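You operate a simulated robot arm through the tools that you are given. There is no shell and no other tool. Be economical: measure what you need, move in short steps, check, and stop when the job is done.

The job below is to be done with a simulated robot arm. You get a single attempt, and the scene is never put back.

JOB
Sweep the crumbs into the crumb pan and tip them into the soil bin.
Fine: use the pot brush; brush and pan back where they were; nothing swept on to the floor.
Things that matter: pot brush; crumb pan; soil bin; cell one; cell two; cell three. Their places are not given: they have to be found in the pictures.

Only the result counts: the job must be done as asked and must still hold three seconds after the hand-in. Knocking over, shifting, dropping, spilling or breaking anything else fails it.

ROBOT AND FRAMES
A 7-joint arm with a two-finger parallel gripper, fixed in place. Base frame: the origin is at the foot of the arm, x ahead of it, y to its left, z up; the work surface is at about z = 0.9. Lengths are in m, angles in degrees, forces in N, time in s.
With the tool pointing down near the work surface it reaches from about 0.24 to 0.68 m from the base axis. Its first joint turns from -66.0 to 66.0 degrees. Payload 2.4 kg.
The tool frame sits at the grasp point between the pads (the TCP): z along the fingers, y along the line on which they close. The tips reach 0.03 m beyond it. Largest opening 0.094 m; finger width 0.028, thickness 0.01; the body of the gripper, 0.05 by 0.096 m, starts 0.055 m behind the TCP.
Orientation is that of the tool frame in the base frame, as a unit quaternion [x, y, z, w]. With the fingers straight down and closing along the base's y, the tool's x points along the base's -x, its y along +y and its z along -z.

CONTROLS
- The arm moves only by the tool nudge_tool. Its argument "steps" is a list that holds one entry, the list of rows, each a list of 7 numbers: the shift along the tool's x, y, z in m, then the turn, a rotation vector about the tool's x, y, z in degrees, then the closure, from 0 (fully open) to 1 (shut). In form: [[[x, y, z, ax, ay, az, fingers], ...]]. A call has 1 to 12 rows; each row is the pose to reach, as a shift and turn from the pose commanded when the call began, along the tool's axes at that moment. Rows are played at 5 a second. More than 0.05 m and 8.6 degrees between two rows, or a gripper value outside its range, and nothing of the call is played. Where a pose cannot be reached the arm comes as near as it can. A force on the tool above 40 N (or 10 N above the force at the start of the call, whichever is more), or a blocked arm, ends the call early, and 0.2 s more pass. Each finger travels about 0.153 m/s and halts on what it meets, pressing with about 27 N; the grip force reading is that of the motor and also rises with nothing between the fingers. The clock runs only during rows and for 0.2 s after the last one: add rows that repeat a pose to give the fingers time. The reply holds the time, the measured pose of the TCP, the force on the tool along the base axes, the opening and the grip force, in the units named above and with some noise.
- Cameras (640 x 400 px; columns grow to the right, rows downward): "scene" is fixed at [0.0363, 0.4695, 1.4513]; the picture's right is [-0.78, -0.63, 0.00], its down [-0.31, 0.38, -0.87] and it looks along [0.55, -0.68, -0.49] (base axes); focal length 313 px, centre (320, 200). "wrist" rides on the gripper at [-0.037, 0, -0.058] in the tool frame; the picture's right is [0.00, -1.00, 0.00], its down [0.97, 0.00, -0.24] and it looks along [0.24, 0.00, 0.97] (tool axes); focal length 218 px, centre (320, 200).
- get_image(camera): a new picture of that camera. No time passes.
- pixel_to_xyz(camera, pixels): there is no depth. For up to 12 entries [column, row, z] of the newest picture of that camera ("zoom" is the newest enlarged one), the place [x, y] in the base frame at which the ray of that pixel passes the height z, good to about 0.002 m. No time passes.
- enlarge(camera, box): a new picture of the part [left, top, right, bottom] of that camera's present view, enlarged. No time passes.
- hand_in(): hands the job in; it is judged then, once.

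Keep the steps short. Do not move on a guess: measure, check each grasp and each placing, and mend mistakes. In all there are 80 turns and 34 pictures (those below and enlarged ones count). Leave the gripper open and the arm clear of the work at the hand-in unless told otherwise, and finish with a single line.

The tools are called by a JSON object that holds its "method" and its "body". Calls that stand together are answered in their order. nudge_tool: Moves the arm, as the interface text tells. Its arguments: {"type":"object","properties":{"steps":{"type":"array"}},"required":["steps"]} The other tools are called the same way: get_image (camera) takes a picture; pixel_to_xyz (camera, pixels) gives the place at which the rays of pixels pass given heights; enlarge (camera, box) takes an enlarged picture of a part of a camera's view; hand_in () hands the job in.

At the start:

```text
time_s: 0.0
ee_pos: [0.3155, -0.0357, 1.235]
tool_rot: [0.001, 1.0, 0.0, 0.0]
wrist_force: [0.5, 0.4, 0.0]
grip_width: 0.094
finger_force: 0.1
```

scene: 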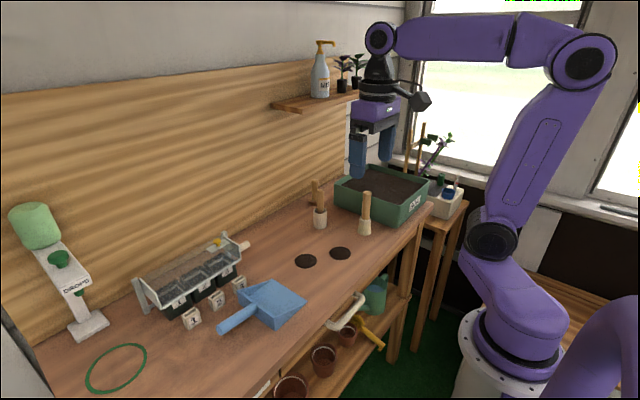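
wrist: 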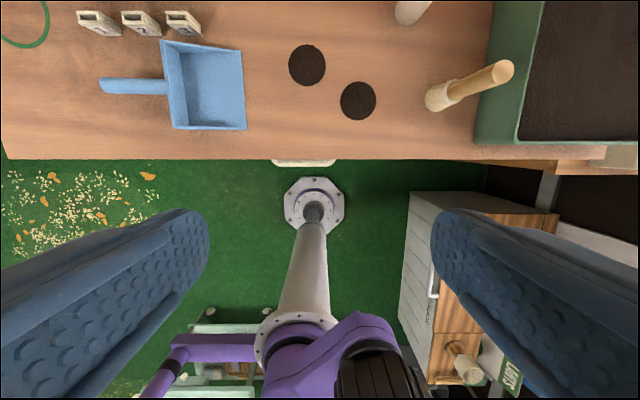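

The scene shows a blue pan at about (268,303), two dark patches at (306,261) and (340,253), two brush-like wooden objects at (320,210) and (365,215), and a green bin. I'll enlarge these areas to tell them apart.

{"method": "enlarge", "body": {"camera": "scene", "box": [270, 150, 470, 275]}}

{"method": "enlarge", "body": {"camera": "scene", "box": [120, 220, 320, 345]}}

```text
3.20 times, centred on (370, 212) of scene
```

zoom: 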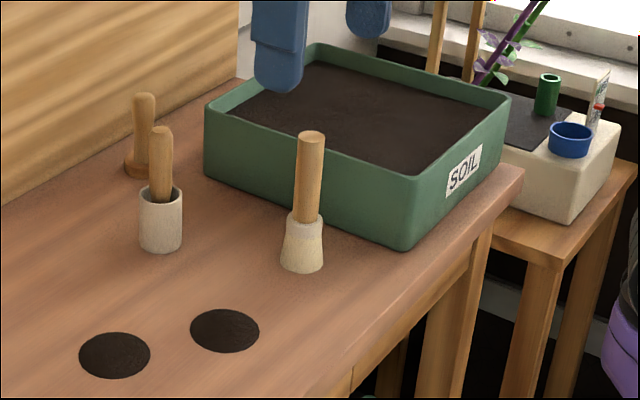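

```text
3.20 times, centred on (220, 282) of scene
```

zoom: 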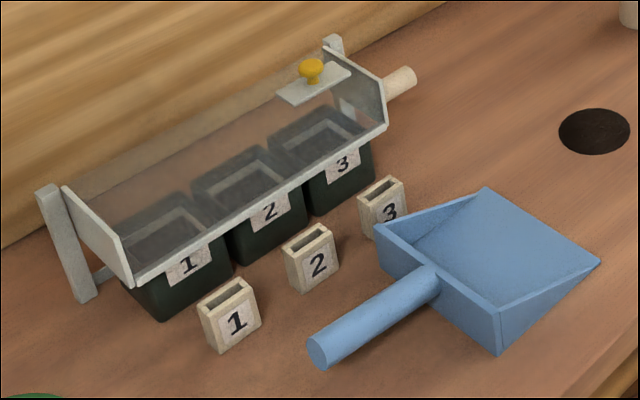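

Next I'll look closer from the wrist camera at the dark patches and the brush.

{"method": "enlarge", "body": {"camera": "wrist", "box": [260, 0, 540, 175]}}

{"method": "pixel_to_xyz", "body": {"camera": "wrist", "pixels": [[307, 65, 0.9], [358, 100, 0.9], [246, 128, 0.9], [242, 50, 0.9], [172, 125, 0.9], [163, 42, 0.95], [100, 86, 0.93], [436, 97, 0.9], [500, 72, 1.0], [476, 140, 0.9], [300, 159, 0.9]]}}

{"method": "pixel_to_xyz", "body": {"camera": "scene", "pixels": [[306, 261, 0.9], [340, 253, 0.9], [306, 299, 0.9], [271, 279, 0.9], [276, 329, 0.9], [220, 331, 0.92], [364, 233, 0.9], [320, 226, 0.9], [367, 193, 1.0]]}}

```text
2.29 times, centred on (400, 88) of wrist
```

zoom: 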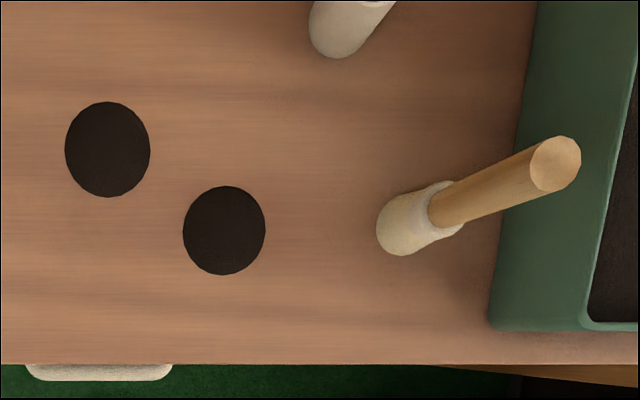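

```text
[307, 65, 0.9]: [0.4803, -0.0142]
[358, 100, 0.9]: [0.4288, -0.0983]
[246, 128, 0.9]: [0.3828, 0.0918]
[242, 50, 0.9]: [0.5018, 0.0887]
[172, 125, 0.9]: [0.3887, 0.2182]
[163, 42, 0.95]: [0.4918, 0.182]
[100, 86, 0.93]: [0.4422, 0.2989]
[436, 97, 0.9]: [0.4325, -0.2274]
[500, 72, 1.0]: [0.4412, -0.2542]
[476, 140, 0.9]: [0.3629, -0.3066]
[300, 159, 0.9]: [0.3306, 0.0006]
```

```text
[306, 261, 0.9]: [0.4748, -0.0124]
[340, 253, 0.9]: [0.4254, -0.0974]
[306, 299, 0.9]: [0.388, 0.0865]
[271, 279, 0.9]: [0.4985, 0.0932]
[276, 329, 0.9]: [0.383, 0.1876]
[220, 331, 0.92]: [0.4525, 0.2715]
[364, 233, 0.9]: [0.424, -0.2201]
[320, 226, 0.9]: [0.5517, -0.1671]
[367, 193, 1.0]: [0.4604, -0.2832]
```

The dark discs are the crumb patches, at about (0.478,-0.013) and (0.427,-0.098). The pan mouth faces -y at y≈0.09. The pale-headed brush stands at about (0.429,-0.222), its top at z≈1.045. I'll move above the brush in short steps, staying high.

{"method": "nudge_tool", "body": {"steps": [[[-0.019, -0.031, 0.008, 0, 0, 0, 0], [-0.038, -0.062, 0.016, 0, 0, 0, 0], [-0.057, -0.093, 0.024, 0, 0, 0, 0], [-0.076, -0.124, 0.033, 0, 0, 0, 0], [-0.095, -0.155, 0.042, 0, 0, 0, 0], [-0.1135, -0.1863, 0.05, 0, 0, 0, 0], [-0.1135, -0.1863, 0.09, 0, 0, 0, 0]]]}}

{"method": "get_image", "body": {"camera": "wrist"}}

```text
time_s: 1.6
ee_pos: [0.4301, -0.2228, 1.1439]
tool_rot: [0.001, 1.0, 0.0, 0.0]
wrist_force: [0.1, 0.9, -0.1]
grip_width: 0.0939
finger_force: 0.0
```

```text
28 pictures are left
```

wrist: 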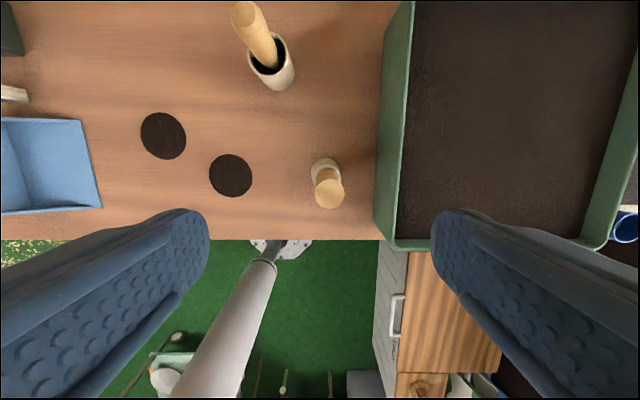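

I now look down on the brush, top at (330,193). I'll measure the brush, the bin rim and the patches.

{"method": "pixel_to_xyz", "body": {"camera": "wrist", "pixels": [[330, 193, 1.045], [326, 172, 0.95], [326, 170, 0.9], [397, 245, 1.0], [376, 222, 0.9], [585, 245, 1.0], [412, 3, 1.0], [163, 136, 0.9], [230, 175, 0.9], [185, 136, 0.9], [102, 207, 0.9], [82, 120, 0.9]]}}

{"method": "pixel_to_xyz", "body": {"camera": "scene", "pixels": [[367, 192, 1.045], [334, 206, 0.9], [334, 183, 1.0], [397, 228, 0.9], [399, 206, 0.98], [429, 181, 0.98], [367, 164, 0.98]]}}

```text
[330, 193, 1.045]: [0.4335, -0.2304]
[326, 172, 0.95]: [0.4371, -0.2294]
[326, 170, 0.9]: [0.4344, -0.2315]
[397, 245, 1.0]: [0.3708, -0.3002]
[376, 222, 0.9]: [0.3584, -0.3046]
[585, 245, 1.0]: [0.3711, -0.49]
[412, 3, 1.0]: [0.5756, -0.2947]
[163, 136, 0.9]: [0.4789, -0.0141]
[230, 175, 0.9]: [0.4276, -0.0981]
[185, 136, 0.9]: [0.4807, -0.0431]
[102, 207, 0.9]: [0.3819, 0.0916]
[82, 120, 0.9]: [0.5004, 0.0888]
```

```text
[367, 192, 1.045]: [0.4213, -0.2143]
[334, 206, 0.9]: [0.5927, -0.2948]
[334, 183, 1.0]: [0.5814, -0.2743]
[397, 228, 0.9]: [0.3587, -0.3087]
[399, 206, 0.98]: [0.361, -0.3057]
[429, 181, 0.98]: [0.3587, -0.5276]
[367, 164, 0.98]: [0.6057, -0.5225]
```

The brush axis is at about (0.432,-0.230) and its top at z≈1.035. The bin rim starts at y≈-0.300. I'll go down with the fingers partly closed to keep clear of the bin.

{"method": "nudge_tool", "body": {"steps": [[[-0.002, -0.0075, 0.03, 0, 0, 0, 0.35], [-0.002, -0.0075, 0.06, 0, 0, 0, 0.35], [-0.002, -0.0075, 0.09, 0, 0, 0, 0.35], [-0.002, -0.0075, 0.12, 0, 0, 0, 0.35], [-0.002, -0.0075, 0.147, 0, 0, 0, 0.35], [-0.002, -0.0075, 0.147, 0, 0, 0, 0.35]]]}}

{"method": "get_image", "body": {"camera": "wrist"}}

{"method": "enlarge", "body": {"camera": "scene", "box": [270, 130, 470, 255]}}

```text
time_s: 3.0
ee_pos: [0.4316, -0.2288, 0.9983]
tool_rot: [-0.001, 1.0, 0.0, 0.0]
wrist_force: [-0.1, 0.8, -0.6]
grip_width: 0.061
finger_force: 0.1
```

```text
27 pictures are left
```

wrist: 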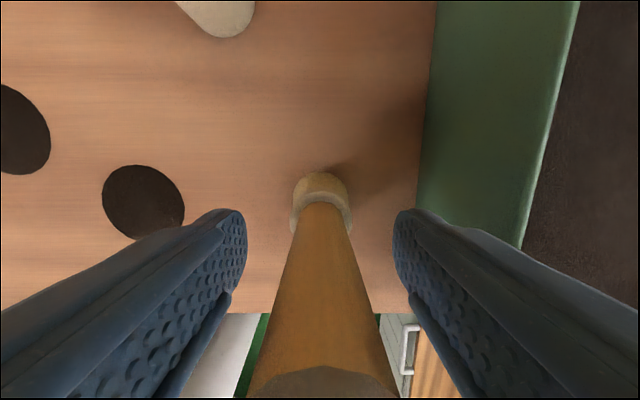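

```text
3.20 times, centred on (370, 192) of scene
```

zoom: 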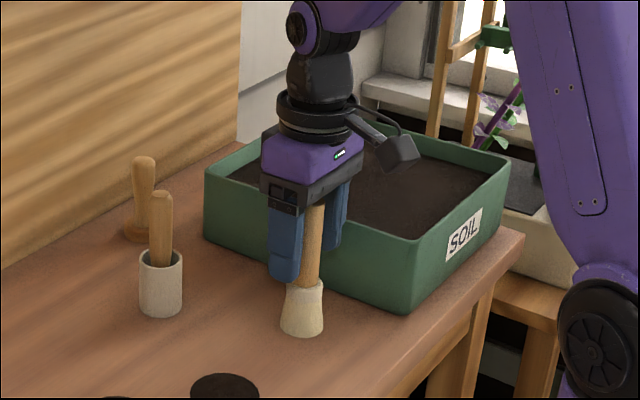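

The handle is centred between the pads, so I'll close the fingers and lift 0.02 to check the grip.

{"method": "nudge_tool", "body": {"steps": [[[0, 0, 0, 0, 0, 0, 1], [0, 0, 0, 0, 0, 0, 1], [0, 0, 0, 0, 0, 0, 1], [0, 0, -0.01, 0, 0, 0, 1], [0, 0, -0.02, 0, 0, 0, 1], [0, 0, -0.02, 0, 0, 0, 1]]]}}

{"method": "enlarge", "body": {"camera": "scene", "box": [270, 130, 470, 255]}}

```text
time_s: 4.4
ee_pos: [0.4323, -0.2302, 1.02]
tool_rot: [0.0, 1.0, 0.0, 0.001]
wrist_force: [0.6, -0.1, -0.6]
grip_width: 0.023
finger_force: 27.2
```

```text
3.20 times, centred on (370, 192) of scene
```

zoom: 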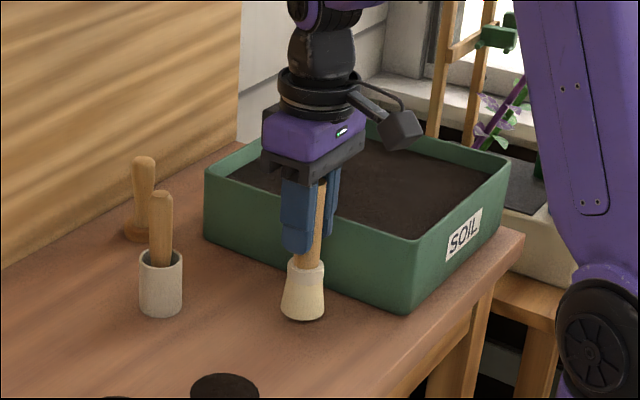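

The brush is held: opening 0.023 and the base has lifted. I'll carry it behind the nearer patch at y≈-0.155, lower it almost to the table, and sweep a short test to y≈-0.085.

{"method": "nudge_tool", "body": {"steps": [[[0.003, 0.035, 0, 0, 0, 0, 1], [0.005, 0.075, 0, 0, 0, 0, 1], [0.005, 0.075, 0.01, 0, 0, 0, 1], [0.005, 0.075, 0.019, 0, 0, 0, 1], [0.005, 0.09, 0.019, 0, 0, 0, 1], [0.005, 0.105, 0.019, 0, 0, 0, 1], [0.005, 0.12, 0.019, 0, 0, 0, 1], [0.005, 0.135, 0.019, 0, 0, 0, 1], [0.005, 0.145, 0.019, 0, 0, 0, 1]]]}}

{"method": "enlarge", "body": {"camera": "scene", "box": [220, 190, 420, 315]}}

```text
time_s: 6.4
ee_pos: [0.4269, -0.0825, 0.9981]
tool_rot: [0.0, 1.0, 0.0, 0.0]
wrist_force: [0.2, -5.4, 12.1]
grip_width: 0.0229
finger_force: 27.2
```

```text
3.20 times, centred on (320, 252) of scene
```

zoom: 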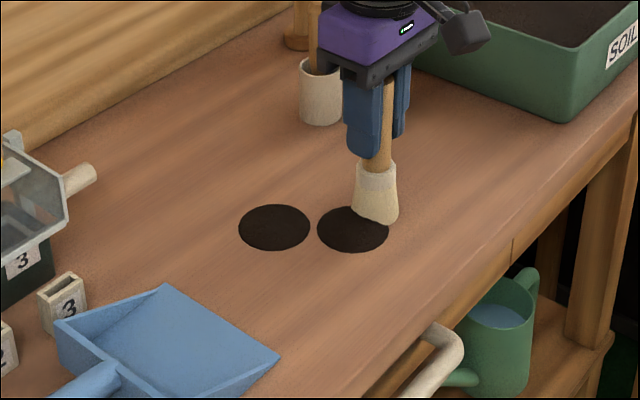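

The patch slid ahead of the brush, so pushing works. I'll measure where the patches are now.

{"method": "pixel_to_xyz", "body": {"camera": "zoom", "pixels": [[353, 230, 0.9], [274, 227, 0.9], [376, 215, 0.9], [280, 355, 0.9], [163, 285, 0.9], [317, 230, 0.9]]}}

{"method": "get_image", "body": {"camera": "wrist"}}

```text
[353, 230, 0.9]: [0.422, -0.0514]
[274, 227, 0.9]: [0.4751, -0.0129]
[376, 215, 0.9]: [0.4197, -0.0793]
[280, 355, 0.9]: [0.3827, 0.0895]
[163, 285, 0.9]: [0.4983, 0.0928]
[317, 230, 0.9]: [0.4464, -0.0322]
```

```text
23 pictures are left
```

wrist: 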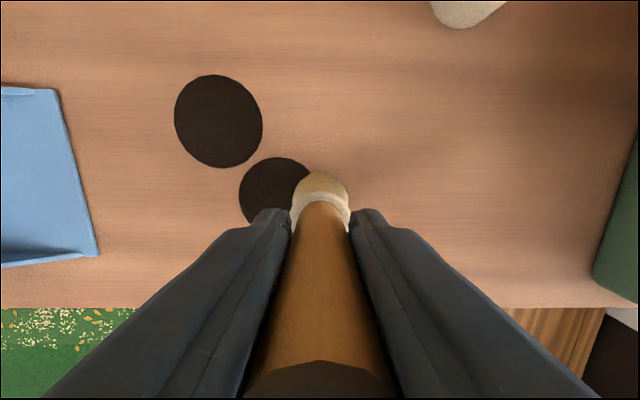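

The patch centre is at about (0.425,-0.051), still straight ahead of the brush. I'll lift 1 mm to ease the table contact and push another 0.06 along +y.

{"method": "nudge_tool", "body": {"steps": [[[0, 0.0, -0.001, 0, 0, 0, 1], [0, 0.01, -0.001, 0, 0, 0, 1], [0, 0.02, -0.001, 0, 0, 0, 1], [0, 0.03, -0.001, 0, 0, 0, 1], [0, 0.04, -0.001, 0, 0, 0, 1], [0, 0.05, -0.001, 0, 0, 0, 1], [0, 0.06, -0.001, 0, 0, 0, 1]]]}}

{"method": "enlarge", "body": {"camera": "scene", "box": [200, 190, 400, 315]}}

```text
time_s: 8.0
ee_pos: [0.4287, -0.0237, 1.0002]
tool_rot: [0.0, 1.0, -0.001, -0.001]
wrist_force: [0.3, -0.5, -1.0]
grip_width: 0.0226
finger_force: 26.6
```

```text
3.20 times, centred on (300, 252) of scene
```

zoom: 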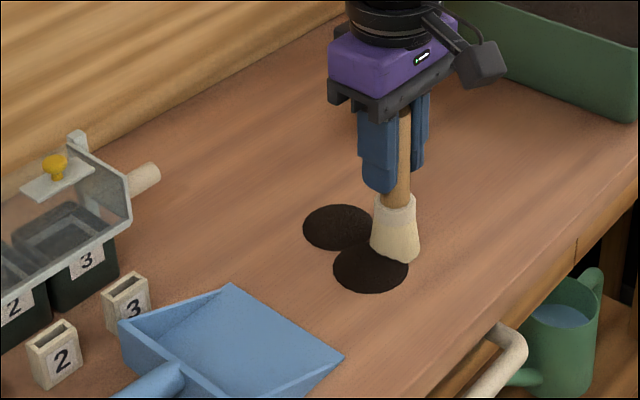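

{"method": "pixel_to_xyz", "body": {"camera": "zoom", "pixels": [[370, 269, 0.9], [338, 227, 0.9], [408, 268, 0.9], [332, 268, 0.9], [344, 357, 0.9], [228, 284, 0.9]]}}

{"method": "get_image", "body": {"camera": "wrist"}}

```text
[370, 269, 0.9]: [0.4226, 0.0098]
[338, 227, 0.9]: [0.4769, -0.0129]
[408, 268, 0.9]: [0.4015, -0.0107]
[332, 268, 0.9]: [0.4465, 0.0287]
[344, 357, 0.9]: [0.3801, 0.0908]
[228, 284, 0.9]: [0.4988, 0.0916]
```

```text
21 pictures are left
```

wrist: 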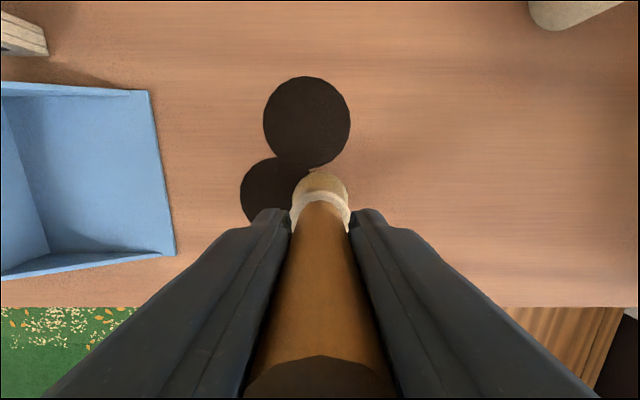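

Patch 2 keeps following the brush and is at about (0.425,0.008). Patch 1 hasn't moved. I'll push on until the brush is at y≈0.06, so the patch straddles the pan lip at y≈0.092.

{"method": "nudge_tool", "body": {"steps": [[[0, 0.01, 0, 0, 0, 0, 1], [0, 0.02, 0, 0, 0, 0, 1], [0, 0.03, 0, 0, 0, 0, 1], [0, 0.04, 0, 0, 0, 0, 1], [0, 0.05, 0, 0, 0, 0, 1], [0, 0.06, 0, 0, 0, 0, 1], [0, 0.07, 0, 0, 0, 0, 1], [0, 0.08, 0, 0, 0, 0, 1]]]}}

{"method": "enlarge", "body": {"camera": "scene", "box": [200, 210, 400, 335]}}

```text
time_s: 9.8
ee_pos: [0.4272, 0.0566, 1.0014]
tool_rot: [-0.001, 1.0, 0.0, 0.001]
wrist_force: [0.5, 0.2, -0.2]
grip_width: 0.0229
finger_force: 26.7
```

```text
3.20 times, centred on (300, 272) of scene
```

zoom: 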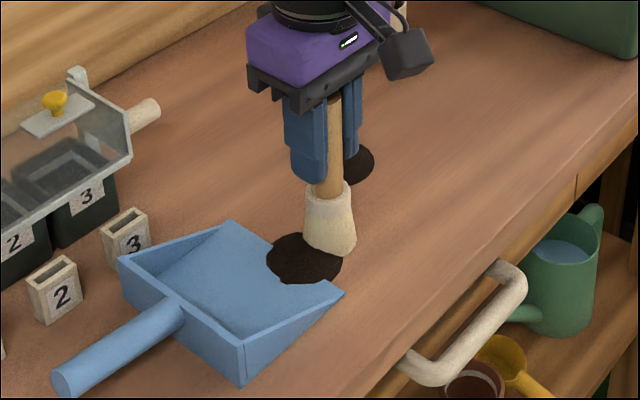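

The patch now lies across the pan lip with no side force. I'll continue another 0.05, rising 3 mm so the bristles clear the lip.

{"method": "nudge_tool", "body": {"steps": [[[0, 0.008, -0.003, 0, 0, 0, 1], [0, 0.016, -0.003, 0, 0, 0, 1], [0, 0.024, -0.003, 0, 0, 0, 1], [0, 0.032, -0.003, 0, 0, 0, 1], [0, 0.04, -0.003, 0, 0, 0, 1], [0, 0.05, -0.003, 0, 0, 0, 1]]]}}

{"method": "enlarge", "body": {"camera": "scene", "box": [200, 210, 400, 335]}}

```text
time_s: 11.2
ee_pos: [0.4262, 0.1064, 1.0044]
tool_rot: [0.0, 1.0, 0.0, 0.0]
wrist_force: [-0.3, 0.6, -0.8]
grip_width: 0.0228
finger_force: 27.2
```

```text
3.20 times, centred on (300, 272) of scene
```

zoom: 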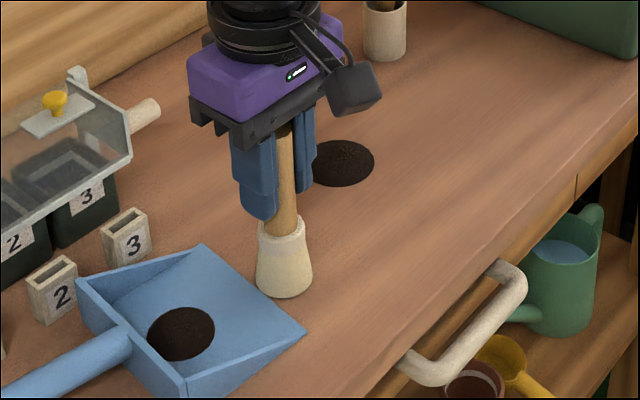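

The patch is now in the pan, but the brush also caught the lip and slid the pan along +y. I'll put the pan back at its original place at the end. For now I'll lift the brush, move it back behind patch 1, and measure.

{"method": "nudge_tool", "body": {"steps": [[[0, 0, -0.04, 0, 0, 0, 1], [0, 0, -0.06, 0, 0, 0, 1], [-0.01, -0.04, -0.06, 0, 0, 0, 1], [-0.02, -0.08, -0.06, 0, 0, 0, 1], [-0.035, -0.12, -0.06, 0, 0, 0, 1], [-0.05, -0.16, -0.06, 0, 0, 0, 1], [-0.052, -0.18, -0.06, 0, 0, 0, 1], [-0.052, -0.18, -0.06, 0, 0, 0, 1]]]}}

{"method": "get_image", "body": {"camera": "wrist"}}

{"method": "enlarge", "body": {"camera": "scene", "box": [160, 210, 360, 335]}}

```text
time_s: 13.0
ee_pos: [0.4786, -0.0741, 1.063]
tool_rot: [-0.001, 1.0, 0.001, -0.001]
wrist_force: [0.1, -0.8, 0.6]
grip_width: 0.0228
finger_force: 26.8
```

```text
18 pictures are left
```

wrist: 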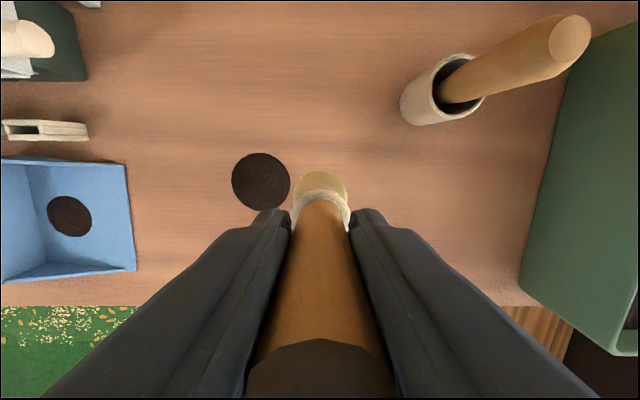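

```text
3.20 times, centred on (260, 272) of scene
```

zoom: 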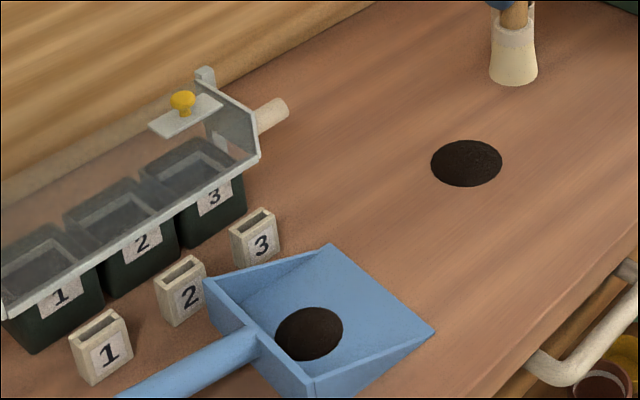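

Tags 1–3 haven't moved. I'll measure the pan and both patches in these views.

{"method": "pixel_to_xyz", "body": {"camera": "zoom", "pixels": [[435, 332, 0.9], [330, 246, 0.9], [466, 163, 0.9], [310, 333, 0.905], [205, 280, 0.95], [270, 262, 0.9], [175, 325, 0.9]]}}

{"method": "pixel_to_xyz", "body": {"camera": "wrist", "pixels": [[261, 181, 0.9], [136, 270, 0.9], [125, 165, 0.9], [70, 216, 0.905], [88, 140, 0.9], [5, 140, 0.9]]}}

```text
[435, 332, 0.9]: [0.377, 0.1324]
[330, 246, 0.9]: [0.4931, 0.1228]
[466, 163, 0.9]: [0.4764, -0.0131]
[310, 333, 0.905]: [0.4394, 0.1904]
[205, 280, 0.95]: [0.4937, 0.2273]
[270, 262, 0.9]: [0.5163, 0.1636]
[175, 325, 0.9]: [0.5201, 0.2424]
```

```text
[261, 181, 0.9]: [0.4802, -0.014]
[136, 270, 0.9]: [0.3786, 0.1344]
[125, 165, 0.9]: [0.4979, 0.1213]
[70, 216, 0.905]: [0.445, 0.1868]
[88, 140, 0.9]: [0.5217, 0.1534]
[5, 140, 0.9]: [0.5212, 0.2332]
```

The pan has shifted about 0.036 m and turned about 5°. Its lip runs from (0.378,0.133) to (0.496,0.122), and it is 15 mm clear of tag 2. Patch 1 is at (0.479,-0.013), so I'll sweep it diagonally from behind toward x≈0.445 and stop short of the lip.

{"method": "nudge_tool", "body": {"steps": [[[-0.016, 0.009, 0.02, 0, 0, 0, 1], [-0.016, 0.009, 0.045, 0, 0, 0, 1], [-0.016, 0.009, 0.0625, 0, 0, 0, 1], [-0.0115, 0.023, 0.0625, 0, 0, 0, 1], [-0.007, 0.037, 0.0625, 0, 0, 0, 1], [-0.0025, 0.051, 0.0625, 0, 0, 0, 1], [0.002, 0.065, 0.0625, 0, 0, 0, 1], [0.0065, 0.079, 0.0625, 0, 0, 0, 1], [0.011, 0.093, 0.0625, 0, 0, 0, 1]]]}}

{"method": "get_image", "body": {"camera": "wrist"}}

```text
time_s: 15.0
ee_pos: [0.4686, 0.0206, 1.0005]
tool_rot: [-0.001, 1.0, 0.0, 0.0]
wrist_force: [1.9, -5.6, 12.9]
grip_width: 0.023
finger_force: 27.4
```

```text
16 pictures are left
```

wrist: 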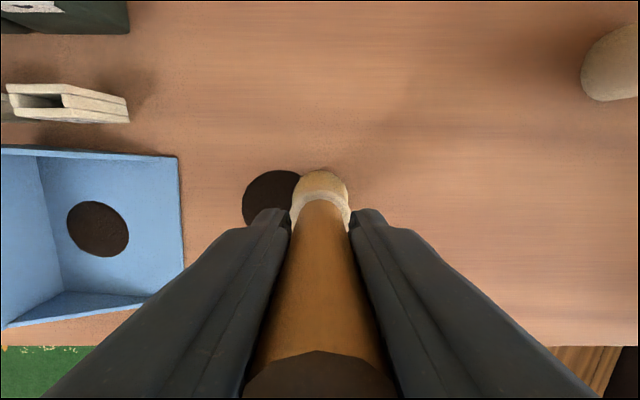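

Patch 1 is following. I'll ease up 1 mm and continue to a brush position of about (0.452,0.078), just short of the lip.

{"method": "nudge_tool", "body": {"steps": [[[0, 0, -0.0012, 0, 0, 0, 1], [0.004, 0.012, -0.0012, 0, 0, 0, 1], [0.008, 0.024, -0.0012, 0, 0, 0, 1], [0.012, 0.036, -0.0012, 0, 0, 0, 1], [0.015, 0.048, -0.0012, 0, 0, 0, 1], [0.016, 0.06, -0.0012, 0, 0, 0, 1]]]}}

{"method": "enlarge", "body": {"camera": "scene", "box": [160, 210, 360, 335]}}

```text
time_s: 16.4
ee_pos: [0.4514, 0.0803, 1.0014]
tool_rot: [-0.001, 1.0, 0.0, 0.0]
wrist_force: [0.1, -0.3, -0.1]
grip_width: 0.0227
finger_force: 26.5
```

```text
3.20 times, centred on (260, 272) of scene
```

zoom: 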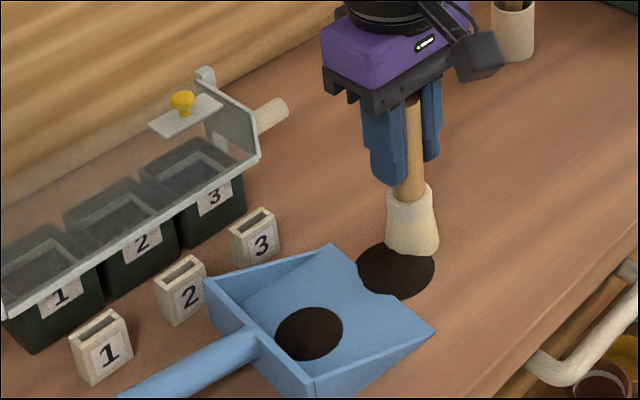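

The patch centre is at y≈0.11 and the lip at ≈0.126. The bristles still have about 25 mm before the lip, so I'll push 0.022 more.

{"method": "nudge_tool", "body": {"steps": [[[0, 0.007, 0, 0, 0, 0, 1], [0, 0.014, 0, 0, 0, 0, 1], [0, 0.022, 0, 0, 0, 0, 1], [0, 0.022, 0, 0, 0, 0, 1]]]}}

{"method": "enlarge", "body": {"camera": "scene", "box": [160, 210, 360, 335]}}

```text
time_s: 17.4
ee_pos: [0.4518, 0.1014, 1.0016]
tool_rot: [-0.001, 1.0, 0.001, 0.001]
wrist_force: [0.2, -0.4, -0.6]
grip_width: 0.0231
finger_force: 27.0
```

```text
3.20 times, centred on (260, 272) of scene
```

zoom: 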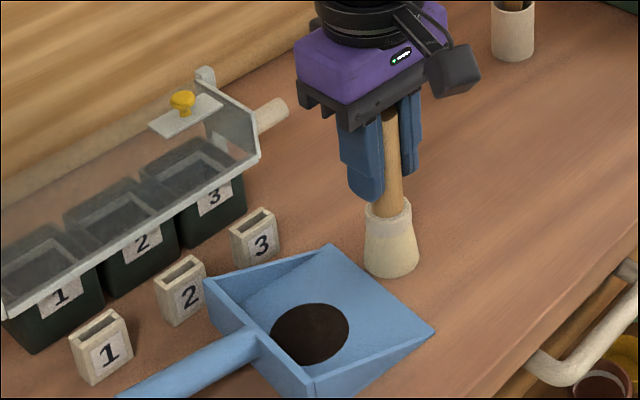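

Both patches have merged in the pan, the pan stayed put, and no loose crumbs are visible. I'll take the brush back to its standing place at (0.432,-0.230), moving high first.

{"method": "nudge_tool", "body": {"steps": [[[0, 0, -0.03, 0, 0, 0, 1], [0, 0, -0.06, 0, 0, 0, 1], [0.003, -0.04, -0.06, 0, 0, 0, 1], [0.006, -0.085, -0.06, 0, 0, 0, 1], [0.009, -0.13, -0.06, 0, 0, 0, 1], [0.012, -0.175, -0.06, 0, 0, 0, 1], [0.015, -0.22, -0.06, 0, 0, 0, 1], [0.018, -0.265, -0.06, 0, 0, 0, 1], [0.02, -0.305, -0.06, 0, 0, 0, 1], [0.02, -0.33, -0.06, 0, 0, 0, 1], [0.02, -0.33, -0.03, 0, 0, 0, 1], [0.02, -0.33, -0.01, 0, 0, 0, 1]]]}}

{"method": "enlarge", "body": {"camera": "scene", "box": [270, 130, 470, 255]}}

```text
time_s: 20.0
ee_pos: [0.4316, -0.2297, 1.0112]
tool_rot: [0.0, 1.0, 0.0, 0.0]
wrist_force: [-0.4, 0.0, -0.8]
grip_width: 0.0227
finger_force: 27.5
```

```text
3.20 times, centred on (370, 192) of scene
```

zoom: 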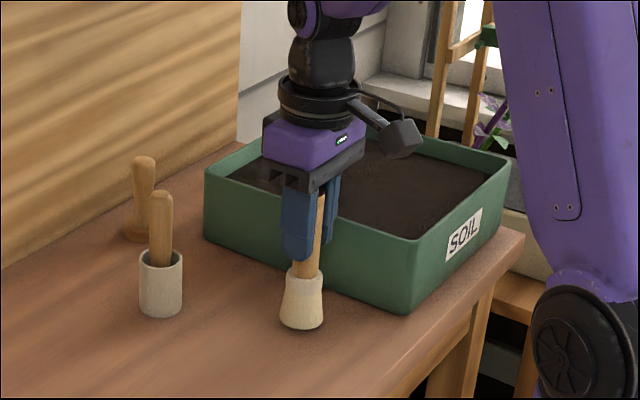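

The brush is upright over its spot. I'll lower it the last ~11 mm until it lightly touches.

{"method": "nudge_tool", "body": {"steps": [[[0, 0, 0.005, 0, 0, 0, 1], [0, 0, 0.009, 0, 0, 0, 1], [0, 0, 0.0115, 0, 0, 0, 1], [0, 0, 0.0115, 0, 0, 0, 1]]]}}

```text
time_s: 21.0
ee_pos: [0.4313, -0.2289, 1.0016]
tool_rot: [0.0, 1.0, -0.001, 0.002]
wrist_force: [-0.6, 0.0, 23.6]
grip_width: 0.023
finger_force: 27.2
```

It's in firm contact at 23.6 N. I'll ease up 1 mm and then open the fingers slowly to about 0.06.

{"method": "nudge_tool", "body": {"steps": [[[0, 0, -0.001, 0, 0, 0, 1], [0, 0, -0.001, 0, 0, 0, 1], [0, 0, -0.001, 0, 0, 0, 0.7], [0, 0, -0.001, 0, 0, 0, 0.5], [0, 0, -0.001, 0, 0, 0, 0.35], [0, 0, -0.001, 0, 0, 0, 0.35], [0, 0, -0.03, 0, 0, 0, 0.35], [0, 0, -0.07, 0, 0, 0, 0.35], [0, 0, -0.11, 0, 0, 0, 0.35], [0, 0, -0.15, 0, 0, 0, 0.2]]]}}

{"method": "get_image", "body": {"camera": "wrist"}}

{"method": "enlarge", "body": {"camera": "scene", "box": [270, 150, 470, 275]}}

```text
time_s: 23.2
ee_pos: [0.4312, -0.2279, 1.1514]
tool_rot: [-0.001, 1.0, 0.001, 0.0]
wrist_force: [0.0, 0.8, -0.4]
grip_width: 0.0753
finger_force: 0.1
```

```text
12 pictures are left
```

wrist: 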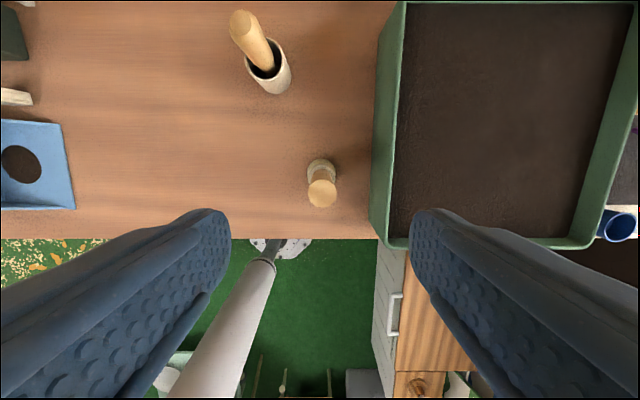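

```text
3.20 times, centred on (370, 212) of scene
```

zoom: 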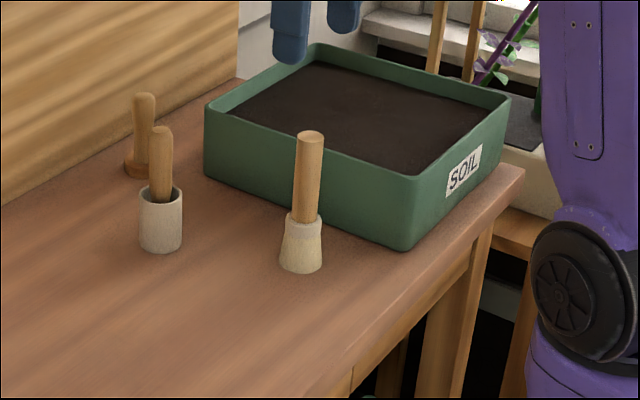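

The brush stands within about 1 mm of where it was. Next I'll move over the pan handle at about (0.45,0.26), turning the gripper so it closes across the handle. The pan is turned about 5°, so I'll turn -85° about tool z.

{"method": "nudge_tool", "body": {"steps": [[[-0.002, 0.044, 0.002, 0, 0, -7.7, 0], [-0.003, 0.088, 0.004, 0, 0, -15.4, 0], [-0.005, 0.132, 0.006, 0, 0, -23.1, 0], [-0.006, 0.176, 0.008, 0, 0, -30.8, 0], [-0.008, 0.22, 0.01, 0, 0, -38.5, 0], [-0.01, 0.264, 0.012, 0, 0, -46.2, 0], [-0.011, 0.308, 0.014, 0, 0, -53.9, 0], [-0.013, 0.352, 0.016, 0, 0, -61.6, 0], [-0.015, 0.396, 0.018, 0, 0, -69.3, 0], [-0.017, 0.44, 0.02, 0, 0, -77, 0], [-0.018, 0.485, 0.02, 0, 0, -85, 0], [-0.018, 0.485, 0.02, 0, 0, -85, 0]]]}}

{"method": "get_image", "body": {"camera": "wrist"}}

{"method": "enlarge", "body": {"camera": "scene", "box": [120, 210, 320, 335]}}

```text
time_s: 25.8
ee_pos: [0.4493, 0.2572, 1.1323]
tool_rot: [-0.676, 0.737, 0.0, 0.0]
wrist_force: [-0.1, -0.3, 1.0]
grip_width: 0.0941
finger_force: 0.0
```

```text
10 pictures are left
```

wrist: 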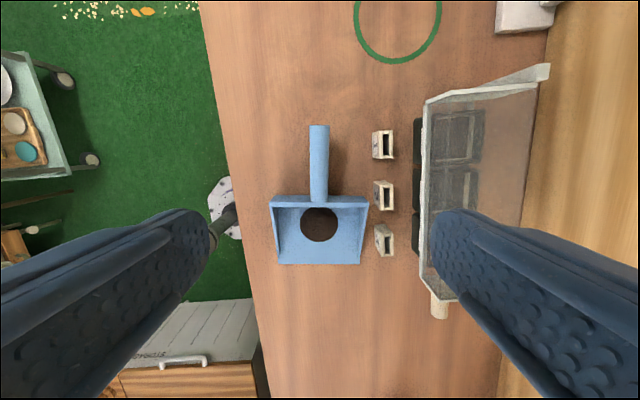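

```text
3.20 times, centred on (220, 272) of scene
```

zoom: 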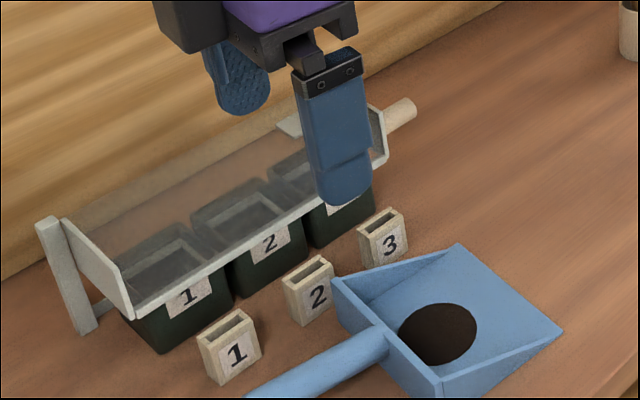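

The view now has +y up and +x right. The handle runs from (319,128) to (319,200) and the pan body from (270,197) to (366,264). I'll measure the handle, pan corners and tags.

{"method": "pixel_to_xyz", "body": {"camera": "wrist", "pixels": [[319, 130, 0.935], [319, 195, 0.93], [309, 165, 0.925], [328, 165, 0.925], [279, 264, 0.9], [359, 264, 0.9], [270, 200, 0.95], [368, 200, 0.95], [375, 145, 0.93], [376, 200, 0.93], [373, 133, 0.945], [318, 224, 0.905]]}}

{"method": "pixel_to_xyz", "body": {"camera": "zoom", "pixels": [[370, 340, 0.93], [260, 392, 0.93], [370, 340, 0.94], [260, 392, 0.94], [370, 340, 0.92], [260, 392, 0.92], [332, 280, 0.95], [443, 375, 0.95]]}}

```text
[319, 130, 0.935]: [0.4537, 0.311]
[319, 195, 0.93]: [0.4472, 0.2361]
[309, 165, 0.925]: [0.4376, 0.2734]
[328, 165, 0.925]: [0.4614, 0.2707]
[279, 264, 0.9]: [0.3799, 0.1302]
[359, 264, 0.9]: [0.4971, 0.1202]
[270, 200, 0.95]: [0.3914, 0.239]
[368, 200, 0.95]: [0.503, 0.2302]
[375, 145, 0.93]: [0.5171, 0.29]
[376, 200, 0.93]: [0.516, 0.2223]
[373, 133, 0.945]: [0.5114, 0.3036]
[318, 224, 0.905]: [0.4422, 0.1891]
```

```text
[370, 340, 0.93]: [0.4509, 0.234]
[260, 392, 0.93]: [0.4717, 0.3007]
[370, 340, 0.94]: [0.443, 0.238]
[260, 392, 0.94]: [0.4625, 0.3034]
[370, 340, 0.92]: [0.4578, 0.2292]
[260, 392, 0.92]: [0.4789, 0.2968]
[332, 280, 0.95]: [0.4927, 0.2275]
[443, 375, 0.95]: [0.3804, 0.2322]
```

The handle axis passes (0.4495,0.262) at z≈0.93, and the tags start at x≈0.511. I'll go down with the opening reduced to about 0.056, which leaves the outer finger edge at about 0.488.

{"method": "nudge_tool", "body": {"steps": [[[-0.004, 0, 0.0, 0, 0, 0, 0.4], [-0.004, 0, 0.04, 0, 0, 0, 0.4], [-0.004, 0, 0.08, 0, 0, 0, 0.4], [-0.004, 0, 0.12, 0, 0, 0, 0.4], [-0.004, 0, 0.15, 0, 0, 0, 0.4], [-0.004, 0, 0.175, 0, 0, 0, 0.4], [-0.004, 0, 0.185, 0, 0, 0, 0.4], [-0.004, 0, 0.193, 0, 0, 0, 0.4]]]}}

{"method": "get_image", "body": {"camera": "wrist"}}

```text
time_s: 27.6
ee_pos: [0.4494, 0.2597, 0.9387]
tool_rot: [-0.676, 0.737, 0.0, 0.0]
wrist_force: [0.0, -0.8, -0.1]
grip_width: 0.0566
finger_force: 0.2
```

```text
8 pictures are left
```

wrist: 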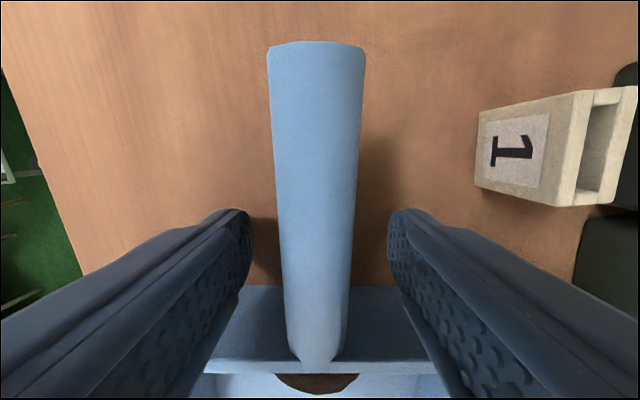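

The handle is centred between the pads and the fingers are clear of tag 1. I'll close, lift 0.03, and check that the pan stays level.

{"method": "nudge_tool", "body": {"steps": [[[0, 0, 0, 0, 0, 0, 1], [0, 0, 0, 0, 0, 0, 1], [0, 0, 0, 0, 0, 0, 1], [0, 0, -0.01, 0, 0, 0, 1], [0, 0, -0.02, 0, 0, 0, 1], [0, 0, -0.03, 0, 0, 0, 1], [0, 0, -0.03, 0, 0, 0, 1]]]}}

{"method": "enlarge", "body": {"camera": "scene", "box": [120, 190, 320, 315]}}

```text
time_s: 29.2
ee_pos: [0.4502, 0.2598, 0.9682]
tool_rot: [-0.675, 0.738, 0.0, 0.0]
wrist_force: [0.5, 1.1, -1.0]
grip_width: 0.0252
finger_force: 26.9
```

```text
3.20 times, centred on (220, 252) of scene
```

zoom: 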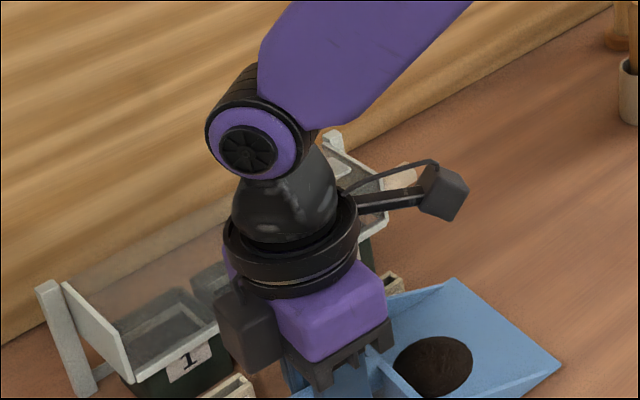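

The pan lifted, but the lip rose only about 0.02 against 0.03 at the grip. It droops about 4° mouth-down. I'll raise it straight up and tilt the tool 8° mouth-up to compensate.

{"method": "nudge_tool", "body": {"steps": [[[0, 0, -0.01, 0, 2, 0, 1], [0, 0, -0.02, 0, 5, 0, 1], [0, 0, -0.04, 0, 8, 0, 1], [0, 0, -0.07, 0, 8, 0, 1], [0, 0, -0.1, 0, 8, 0, 1], [0, 0, -0.13, 0, 8, 0, 1], [0, 0, -0.16, 0, 8, 0, 1], [0, 0, -0.19, 0, 8, 0, 1], [0, 0, -0.19, 0, 8, 0, 1]]]}}

{"method": "get_image", "body": {"camera": "scene"}}

```text
time_s: 31.2
ee_pos: [0.4485, 0.2602, 1.1577]
tool_rot: [-0.674, 0.736, -0.047, -0.052]
wrist_force: [0.0, 0.1, -0.8]
grip_width: 0.0252
finger_force: 26.9
```

```text
6 pictures are left
```

scene: 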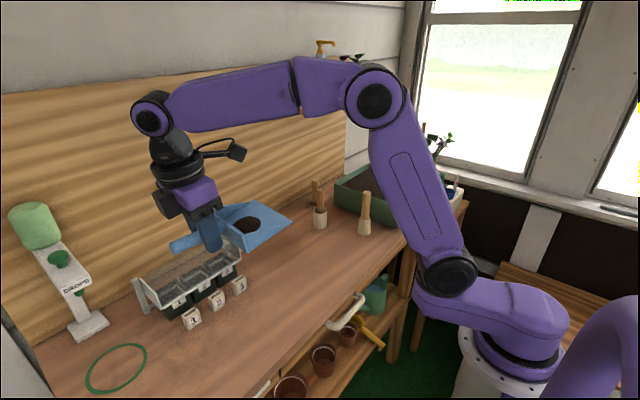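

The pan is held level with the crumbs inside. I'll carry it toward the bin along a high line, turning about the vertical as I go so the mouth will face -x over the bin.

{"method": "nudge_tool", "body": {"steps": [[[0.0442, -0.0114, 0.0032, -0.793, 0, 5.645, 1], [0.0883, -0.0228, 0.0064, -1.586, 0, 11.29, 1], [0.1325, -0.0342, 0.0095, -2.379, 0, 16.935, 1], [0.1766, -0.0456, 0.0127, -3.172, 0, 22.58, 1], [0.2208, -0.057, 0.0159, -3.965, 0, 28.225, 1], [0.265, -0.0683, 0.0191, -4.758, 0, 33.87, 1], [0.3091, -0.0797, 0.0223, -5.551, 0, 39.515, 1], [0.3533, -0.0911, 0.0254, -6.344, 0, 45.16, 1], [0.3974, -0.1025, 0.0286, -7.137, 0, 50.805, 1], [0.4416, -0.1139, 0.0318, -7.93, 0, 56.45, 1], [0.4416, -0.1139, 0.0318, -7.93, 0, 56.45, 1]]]}}

```text
time_s: 33.6
ee_pos: [0.5278, -0.1901, 1.1879]
tool_rot: [-0.241, 0.968, -0.017, -0.067]
wrist_force: [-0.2, -0.3, -1.0]
grip_width: 0.0251
finger_force: 27.4
```

At about (0.527,-0.190) now, with the mouth direction about (-0.88,-0.47). Keeping this heading and a grip at (0.56,-0.335), the mouth stays over the bin (x 0.36–0.60, y -0.30 to -0.525) at every tilt. I'll move there.

{"method": "nudge_tool", "body": {"steps": [[[0.0096, -0.0359, 0.0014, 0, 0, 0, 1], [0.0193, -0.0718, 0.0027, 0, 0, 0, 1], [0.0289, -0.1076, 0.0041, 0, 0, 0, 1], [0.0385, -0.1435, 0.0054, 0, 0, 0, 1], [0.0385, -0.1435, 0.0054, 0, 0, 0, 1]]]}}

{"method": "get_image", "body": {"camera": "scene"}}

```text
time_s: 34.8
ee_pos: [0.5333, -0.3252, 1.1681]
tool_rot: [-0.241, 0.968, -0.017, -0.067]
wrist_force: [-0.2, 0.5, -0.7]
grip_width: 0.0252
finger_force: 27.2
out of reach, approached as far as the arm can: row 3, 4, 5
```

```text
5 pictures are left
```

scene: 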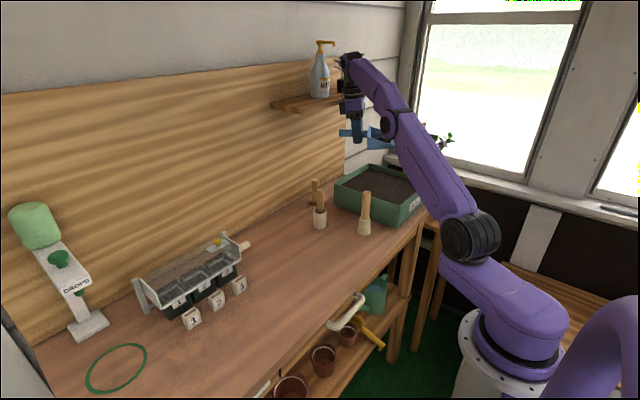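

The arm reached its limit because the mouth-up tilt pushes the wrist outward. Tilting mouth-down brings the wrist back in. The lip is at about (0.42,-0.40), well inside the bin, so I'll pull back 15 mm and start tipping 40°.

{"method": "nudge_tool", "body": {"steps": [[[0.0131, 0.007, 0.0018, 0, -4, 0, 1], [0.0131, 0.007, 0.0018, 0, -10, 0, 1], [0.0131, 0.007, 0.0018, 0, -16, 0, 1], [0.0131, 0.007, 0.0018, 0, -22, 0, 1], [0.0131, 0.007, 0.0018, 0, -28, 0, 1], [0.0131, 0.007, 0.0018, 0, -34, 0, 1], [0.0131, 0.007, 0.0018, 0, -40, 0, 1], [0.0131, 0.007, 0.0018, 0, -40, 0, 1]]]}}

```text
time_s: 36.6
ee_pos: [0.5189, -0.3242, 1.1677]
tool_rot: [-0.233, 0.932, 0.067, 0.268]
wrist_force: [-0.3, -0.2, -0.9]
grip_width: 0.0251
finger_force: 27.0
```

The tilt is about 32° mouth-down and everything tracked. To keep the pan corners clear of the rim, I'll shift 35 mm farther over the bin and 20 mm up, then finish tipping to about 75°.

{"method": "nudge_tool", "body": {"steps": [[[0.0017, -0.0155, -0.0129, 0, 0, 0, 1], [0.0033, -0.0309, -0.0257, 0, 0, 0, 1], [0.0033, -0.0309, -0.0257, 0, -7, 0, 1], [0.0033, -0.0309, -0.0257, 0, -14, 0, 1], [0.0033, -0.0309, -0.0257, 0, -21, 0, 1], [0.0033, -0.0309, -0.0257, 0, -28, 0, 1], [0.0033, -0.0309, -0.0257, 0, -35, 0, 1], [0.0033, -0.0309, -0.0257, 0, -43, 0, 1], [0.0033, -0.0309, -0.0257, 0, -43, 0, 1], [0.0033, -0.0309, -0.0257, 0, -43, 0, 1]]]}}

{"method": "enlarge", "body": {"camera": "scene", "box": [270, 60, 490, 240]}}

```text
time_s: 38.8
ee_pos: [0.5202, -0.3585, 1.1886]
tool_rot: [-0.191, 0.77, 0.147, 0.591]
wrist_force: [0.4, 0.3, -1.9]
grip_width: 0.0251
finger_force: 26.2
```

```text
2.22 times, centred on (380, 150) of scene
```

zoom: 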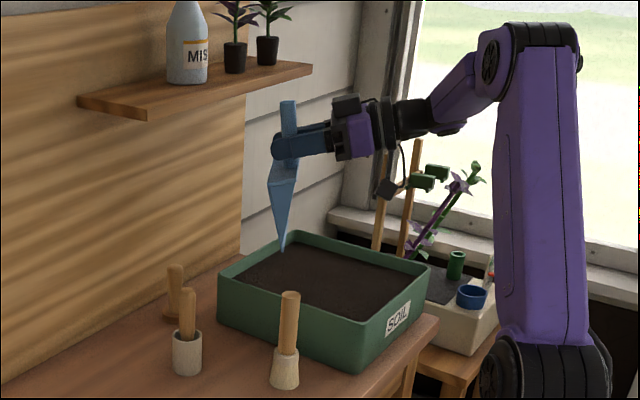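

The pan hangs vertical over the middle of the bin. The plants, bottle and brush are undisturbed. I'll untilt, then move back from the bin while levelling to 8° mouth-up.

{"method": "nudge_tool", "body": {"steps": [[[0, 0, 0, 0, 8, 0, 1], [0, 0, 0, 0, 16, 0, 1], [0, 0, 0, 0, 24, 0, 1], [0, 0, 0, 0, 32, 0, 1], [0, 0, 0, 0, 40, 0, 1], [-0.005, 0.0364, 0.0187, 0, 48, 0, 1], [-0.01, 0.0729, 0.0374, 0, 56, 0, 1], [-0.015, 0.1093, 0.0561, 0, 64, 0, 1], [-0.02, 0.1457, 0.0748, 0, 72, 0, 1], [-0.02, 0.1457, 0.0748, 0, 79, 0, 1], [-0.02, 0.1457, 0.0748, 0, 79, 0, 1]]]}}

{"method": "enlarge", "body": {"camera": "scene", "box": [260, 80, 460, 250]}}

```text
time_s: 41.2
ee_pos: [0.5174, -0.193, 1.1878]
tool_rot: [-0.242, 0.97, -0.009, -0.034]
wrist_force: [-0.2, -0.1, -1.2]
grip_width: 0.0248
finger_force: 26.8
```

```text
2.35 times, centred on (360, 165) of scene
```

zoom: 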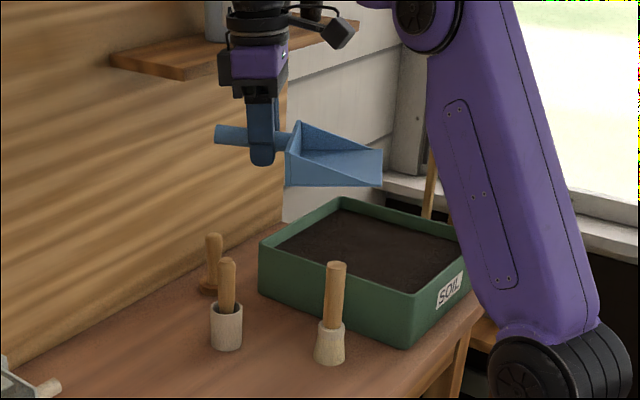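

The pan looks empty and level at this tool pitch (+4°). The crumbs are in the bin. From the first measurements the original pan pose was mouth centre (0.441,0.0905), yaw 0, so the TCP target is (0.4415,0.2245) with yaw 90°. I'll carry it back high above that spot.

{"method": "nudge_tool", "body": {"steps": [[[-0.0132, 0.0404, 0.0041, 0.433, 0, -6.185, 1], [-0.0264, 0.0809, 0.0082, 0.866, 0, -12.37, 1], [-0.0396, 0.1213, 0.0123, 1.299, 0, -18.555, 1], [-0.0528, 0.1617, 0.0164, 1.732, 0, -24.74, 1], [-0.066, 0.2022, 0.0205, 2.165, 0, -30.925, 1], [-0.0791, 0.2426, 0.0245, 2.598, 0, -37.11, 1], [-0.0923, 0.283, 0.0286, 3.031, 0, -43.295, 1], [-0.1055, 0.3234, 0.0327, 3.464, 0, -49.48, 1], [-0.1187, 0.3639, 0.0368, 3.897, 0, -55.665, 1], [-0.1319, 0.4043, 0.0409, 4.33, 0, -61.85, 1], [-0.1319, 0.4043, 0.0409, 4.33, 0, -61.85, 1]]]}}

```text
time_s: 43.6
ee_pos: [0.4456, 0.2247, 1.1361]
tool_rot: [0.707, -0.706, 0.025, 0.025]
wrist_force: [0.4, -0.9, -0.7]
grip_width: 0.0249
finger_force: 27.2
```

Over the spot: yaw 90°, pose (0.4456,0.2247,1.136). I'll descend 0.15 vertically, correcting x by -3 mm, and read the pose again.

{"method": "nudge_tool", "body": {"steps": [[[-0.0028, 0.003, 0.04, 0, 0, 0, 1], [-0.0056, 0.003, 0.08, 0, 0, 0, 1], [-0.0084, 0.003, 0.12, 0, 0, 0, 1], [-0.0105, 0.003, 0.1496, 0, 0, 0, 1], [-0.0105, 0.003, 0.1496, 0, 0, 0, 1], [-0.0105, 0.003, 0.1496, 0, 0, 0, 1]]]}}

{"method": "enlarge", "body": {"camera": "scene", "box": [140, 210, 340, 335]}}

```text
time_s: 45.0
ee_pos: [0.4418, 0.2236, 0.9863]
tool_rot: [0.707, -0.706, 0.025, 0.025]
wrist_force: [0.1, 0.3, -0.8]
grip_width: 0.025
finger_force: 27.2
```

```text
3.20 times, centred on (240, 272) of scene
```

zoom: 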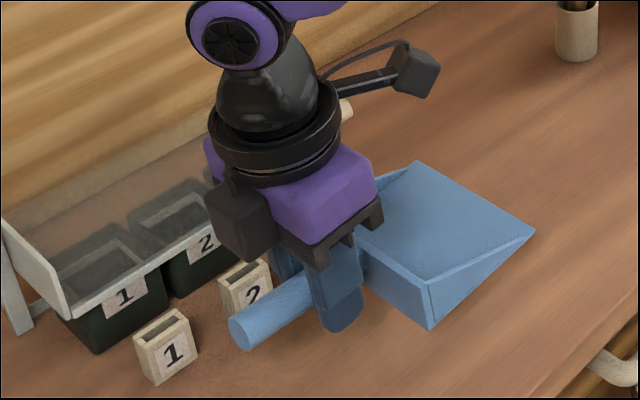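

The pan is empty. I'll check how level it is: the lip corners are at (536,232) and (415,162), and the lip should be at z≈0.948 if level.

{"method": "pixel_to_xyz", "body": {"camera": "zoom", "pixels": [[536, 232, 0.94], [536, 232, 0.948], [536, 232, 0.956], [415, 161, 0.94], [415, 161, 0.948], [415, 161, 0.956]]}}

```text
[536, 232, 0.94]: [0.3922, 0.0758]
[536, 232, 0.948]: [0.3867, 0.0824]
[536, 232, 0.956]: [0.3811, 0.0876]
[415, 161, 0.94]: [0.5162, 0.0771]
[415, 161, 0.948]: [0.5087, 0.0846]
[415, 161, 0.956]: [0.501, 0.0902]
```

The corners match the original place at z≈0.956, so the mouth is about 3° too high. I'll take out 3° of pitch and lower to just above the table, then touch down slowly.

{"method": "nudge_tool", "body": {"steps": [[[-0.0007, 0, 0.01, 0, -3.3, 0, 1], [-0.0017, 0, 0.025, 0, -3.3, 0, 1], [-0.0027, 0, 0.039, 0, -3.3, 0, 1], [-0.003, 0, 0.043, 0, -3.3, 0, 1], [-0.0031, 0, 0.045, 0, -3.3, 0, 1], [-0.0032, 0, 0.0462, 0, -3.3, 0, 1], [-0.0032, 0, 0.0462, 0, -3.3, 0, 1]]]}}

```text
time_s: 46.6
ee_pos: [0.4396, 0.2238, 0.9422]
tool_rot: [0.707, -0.707, 0.004, 0.004]
wrist_force: [-0.2, 0.3, -0.4]
grip_width: 0.0248
finger_force: 26.7
```

No contact yet at z≈0.942. I'll lower another 3.5 mm in small steps.

{"method": "nudge_tool", "body": {"steps": [[[0, -0.001, 0.001, 0, 0, 0, 1], [0, -0.001, 0.002, 0, 0, 0, 1], [0, -0.001, 0.003, 0, 0, 0, 1], [0, -0.001, 0.0035, 0, 0, 0, 1]]]}}

```text
time_s: 47.6
ee_pos: [0.4417, 0.2247, 0.9389]
tool_rot: [-0.707, 0.708, -0.005, -0.003]
wrist_force: [-3.4, -0.2, 18.7]
grip_width: 0.0249
finger_force: 27.0
```

The pan is on the table at 18.7 N with the pose on target at (0.4417,0.2247). I'll ease off slightly, open, and rise straight up.

{"method": "nudge_tool", "body": {"steps": [[[0, 0, -0.0006, 0, 0, 0, 1], [0, 0, -0.0006, 0, 0, 0, 0.7], [0, 0, -0.0006, 0, 0, 0, 0.45], [0, 0, -0.0006, 0, 0, 0, 0.45], [0, 0, -0.02, 0, 0, 0, 0.45], [0, 0, -0.05, 0, 0, 0, 0.45], [0, 0, -0.09, 0, 0, 0, 0.45], [0, 0, -0.13, 0, 0, 0, 0.3], [0, 0, -0.17, 0, 0, 0, 0.1], [0, 0, -0.21, 0, 0, 0, 0], [0, 0, -0.25, 0, 0, 0, 0]]]}}

{"method": "get_image", "body": {"camera": "wrist"}}

```text
time_s: 50.0
ee_pos: [0.4399, 0.2264, 1.1883]
tool_rot: [0.708, -0.707, 0.004, 0.004]
wrist_force: [-0.8, 0.4, 0.1]
grip_width: 0.0938
finger_force: 0.0
```

```text
1 pictures are left
```

wrist: 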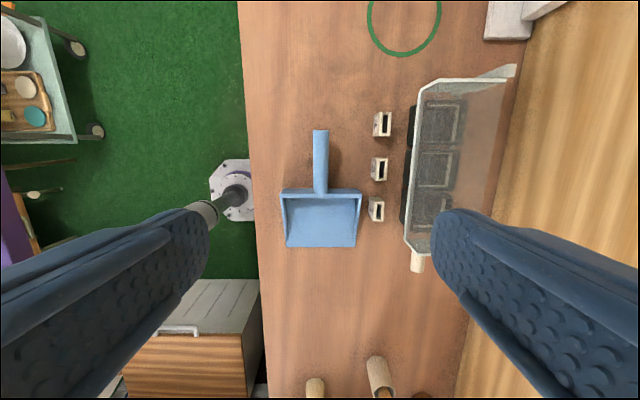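

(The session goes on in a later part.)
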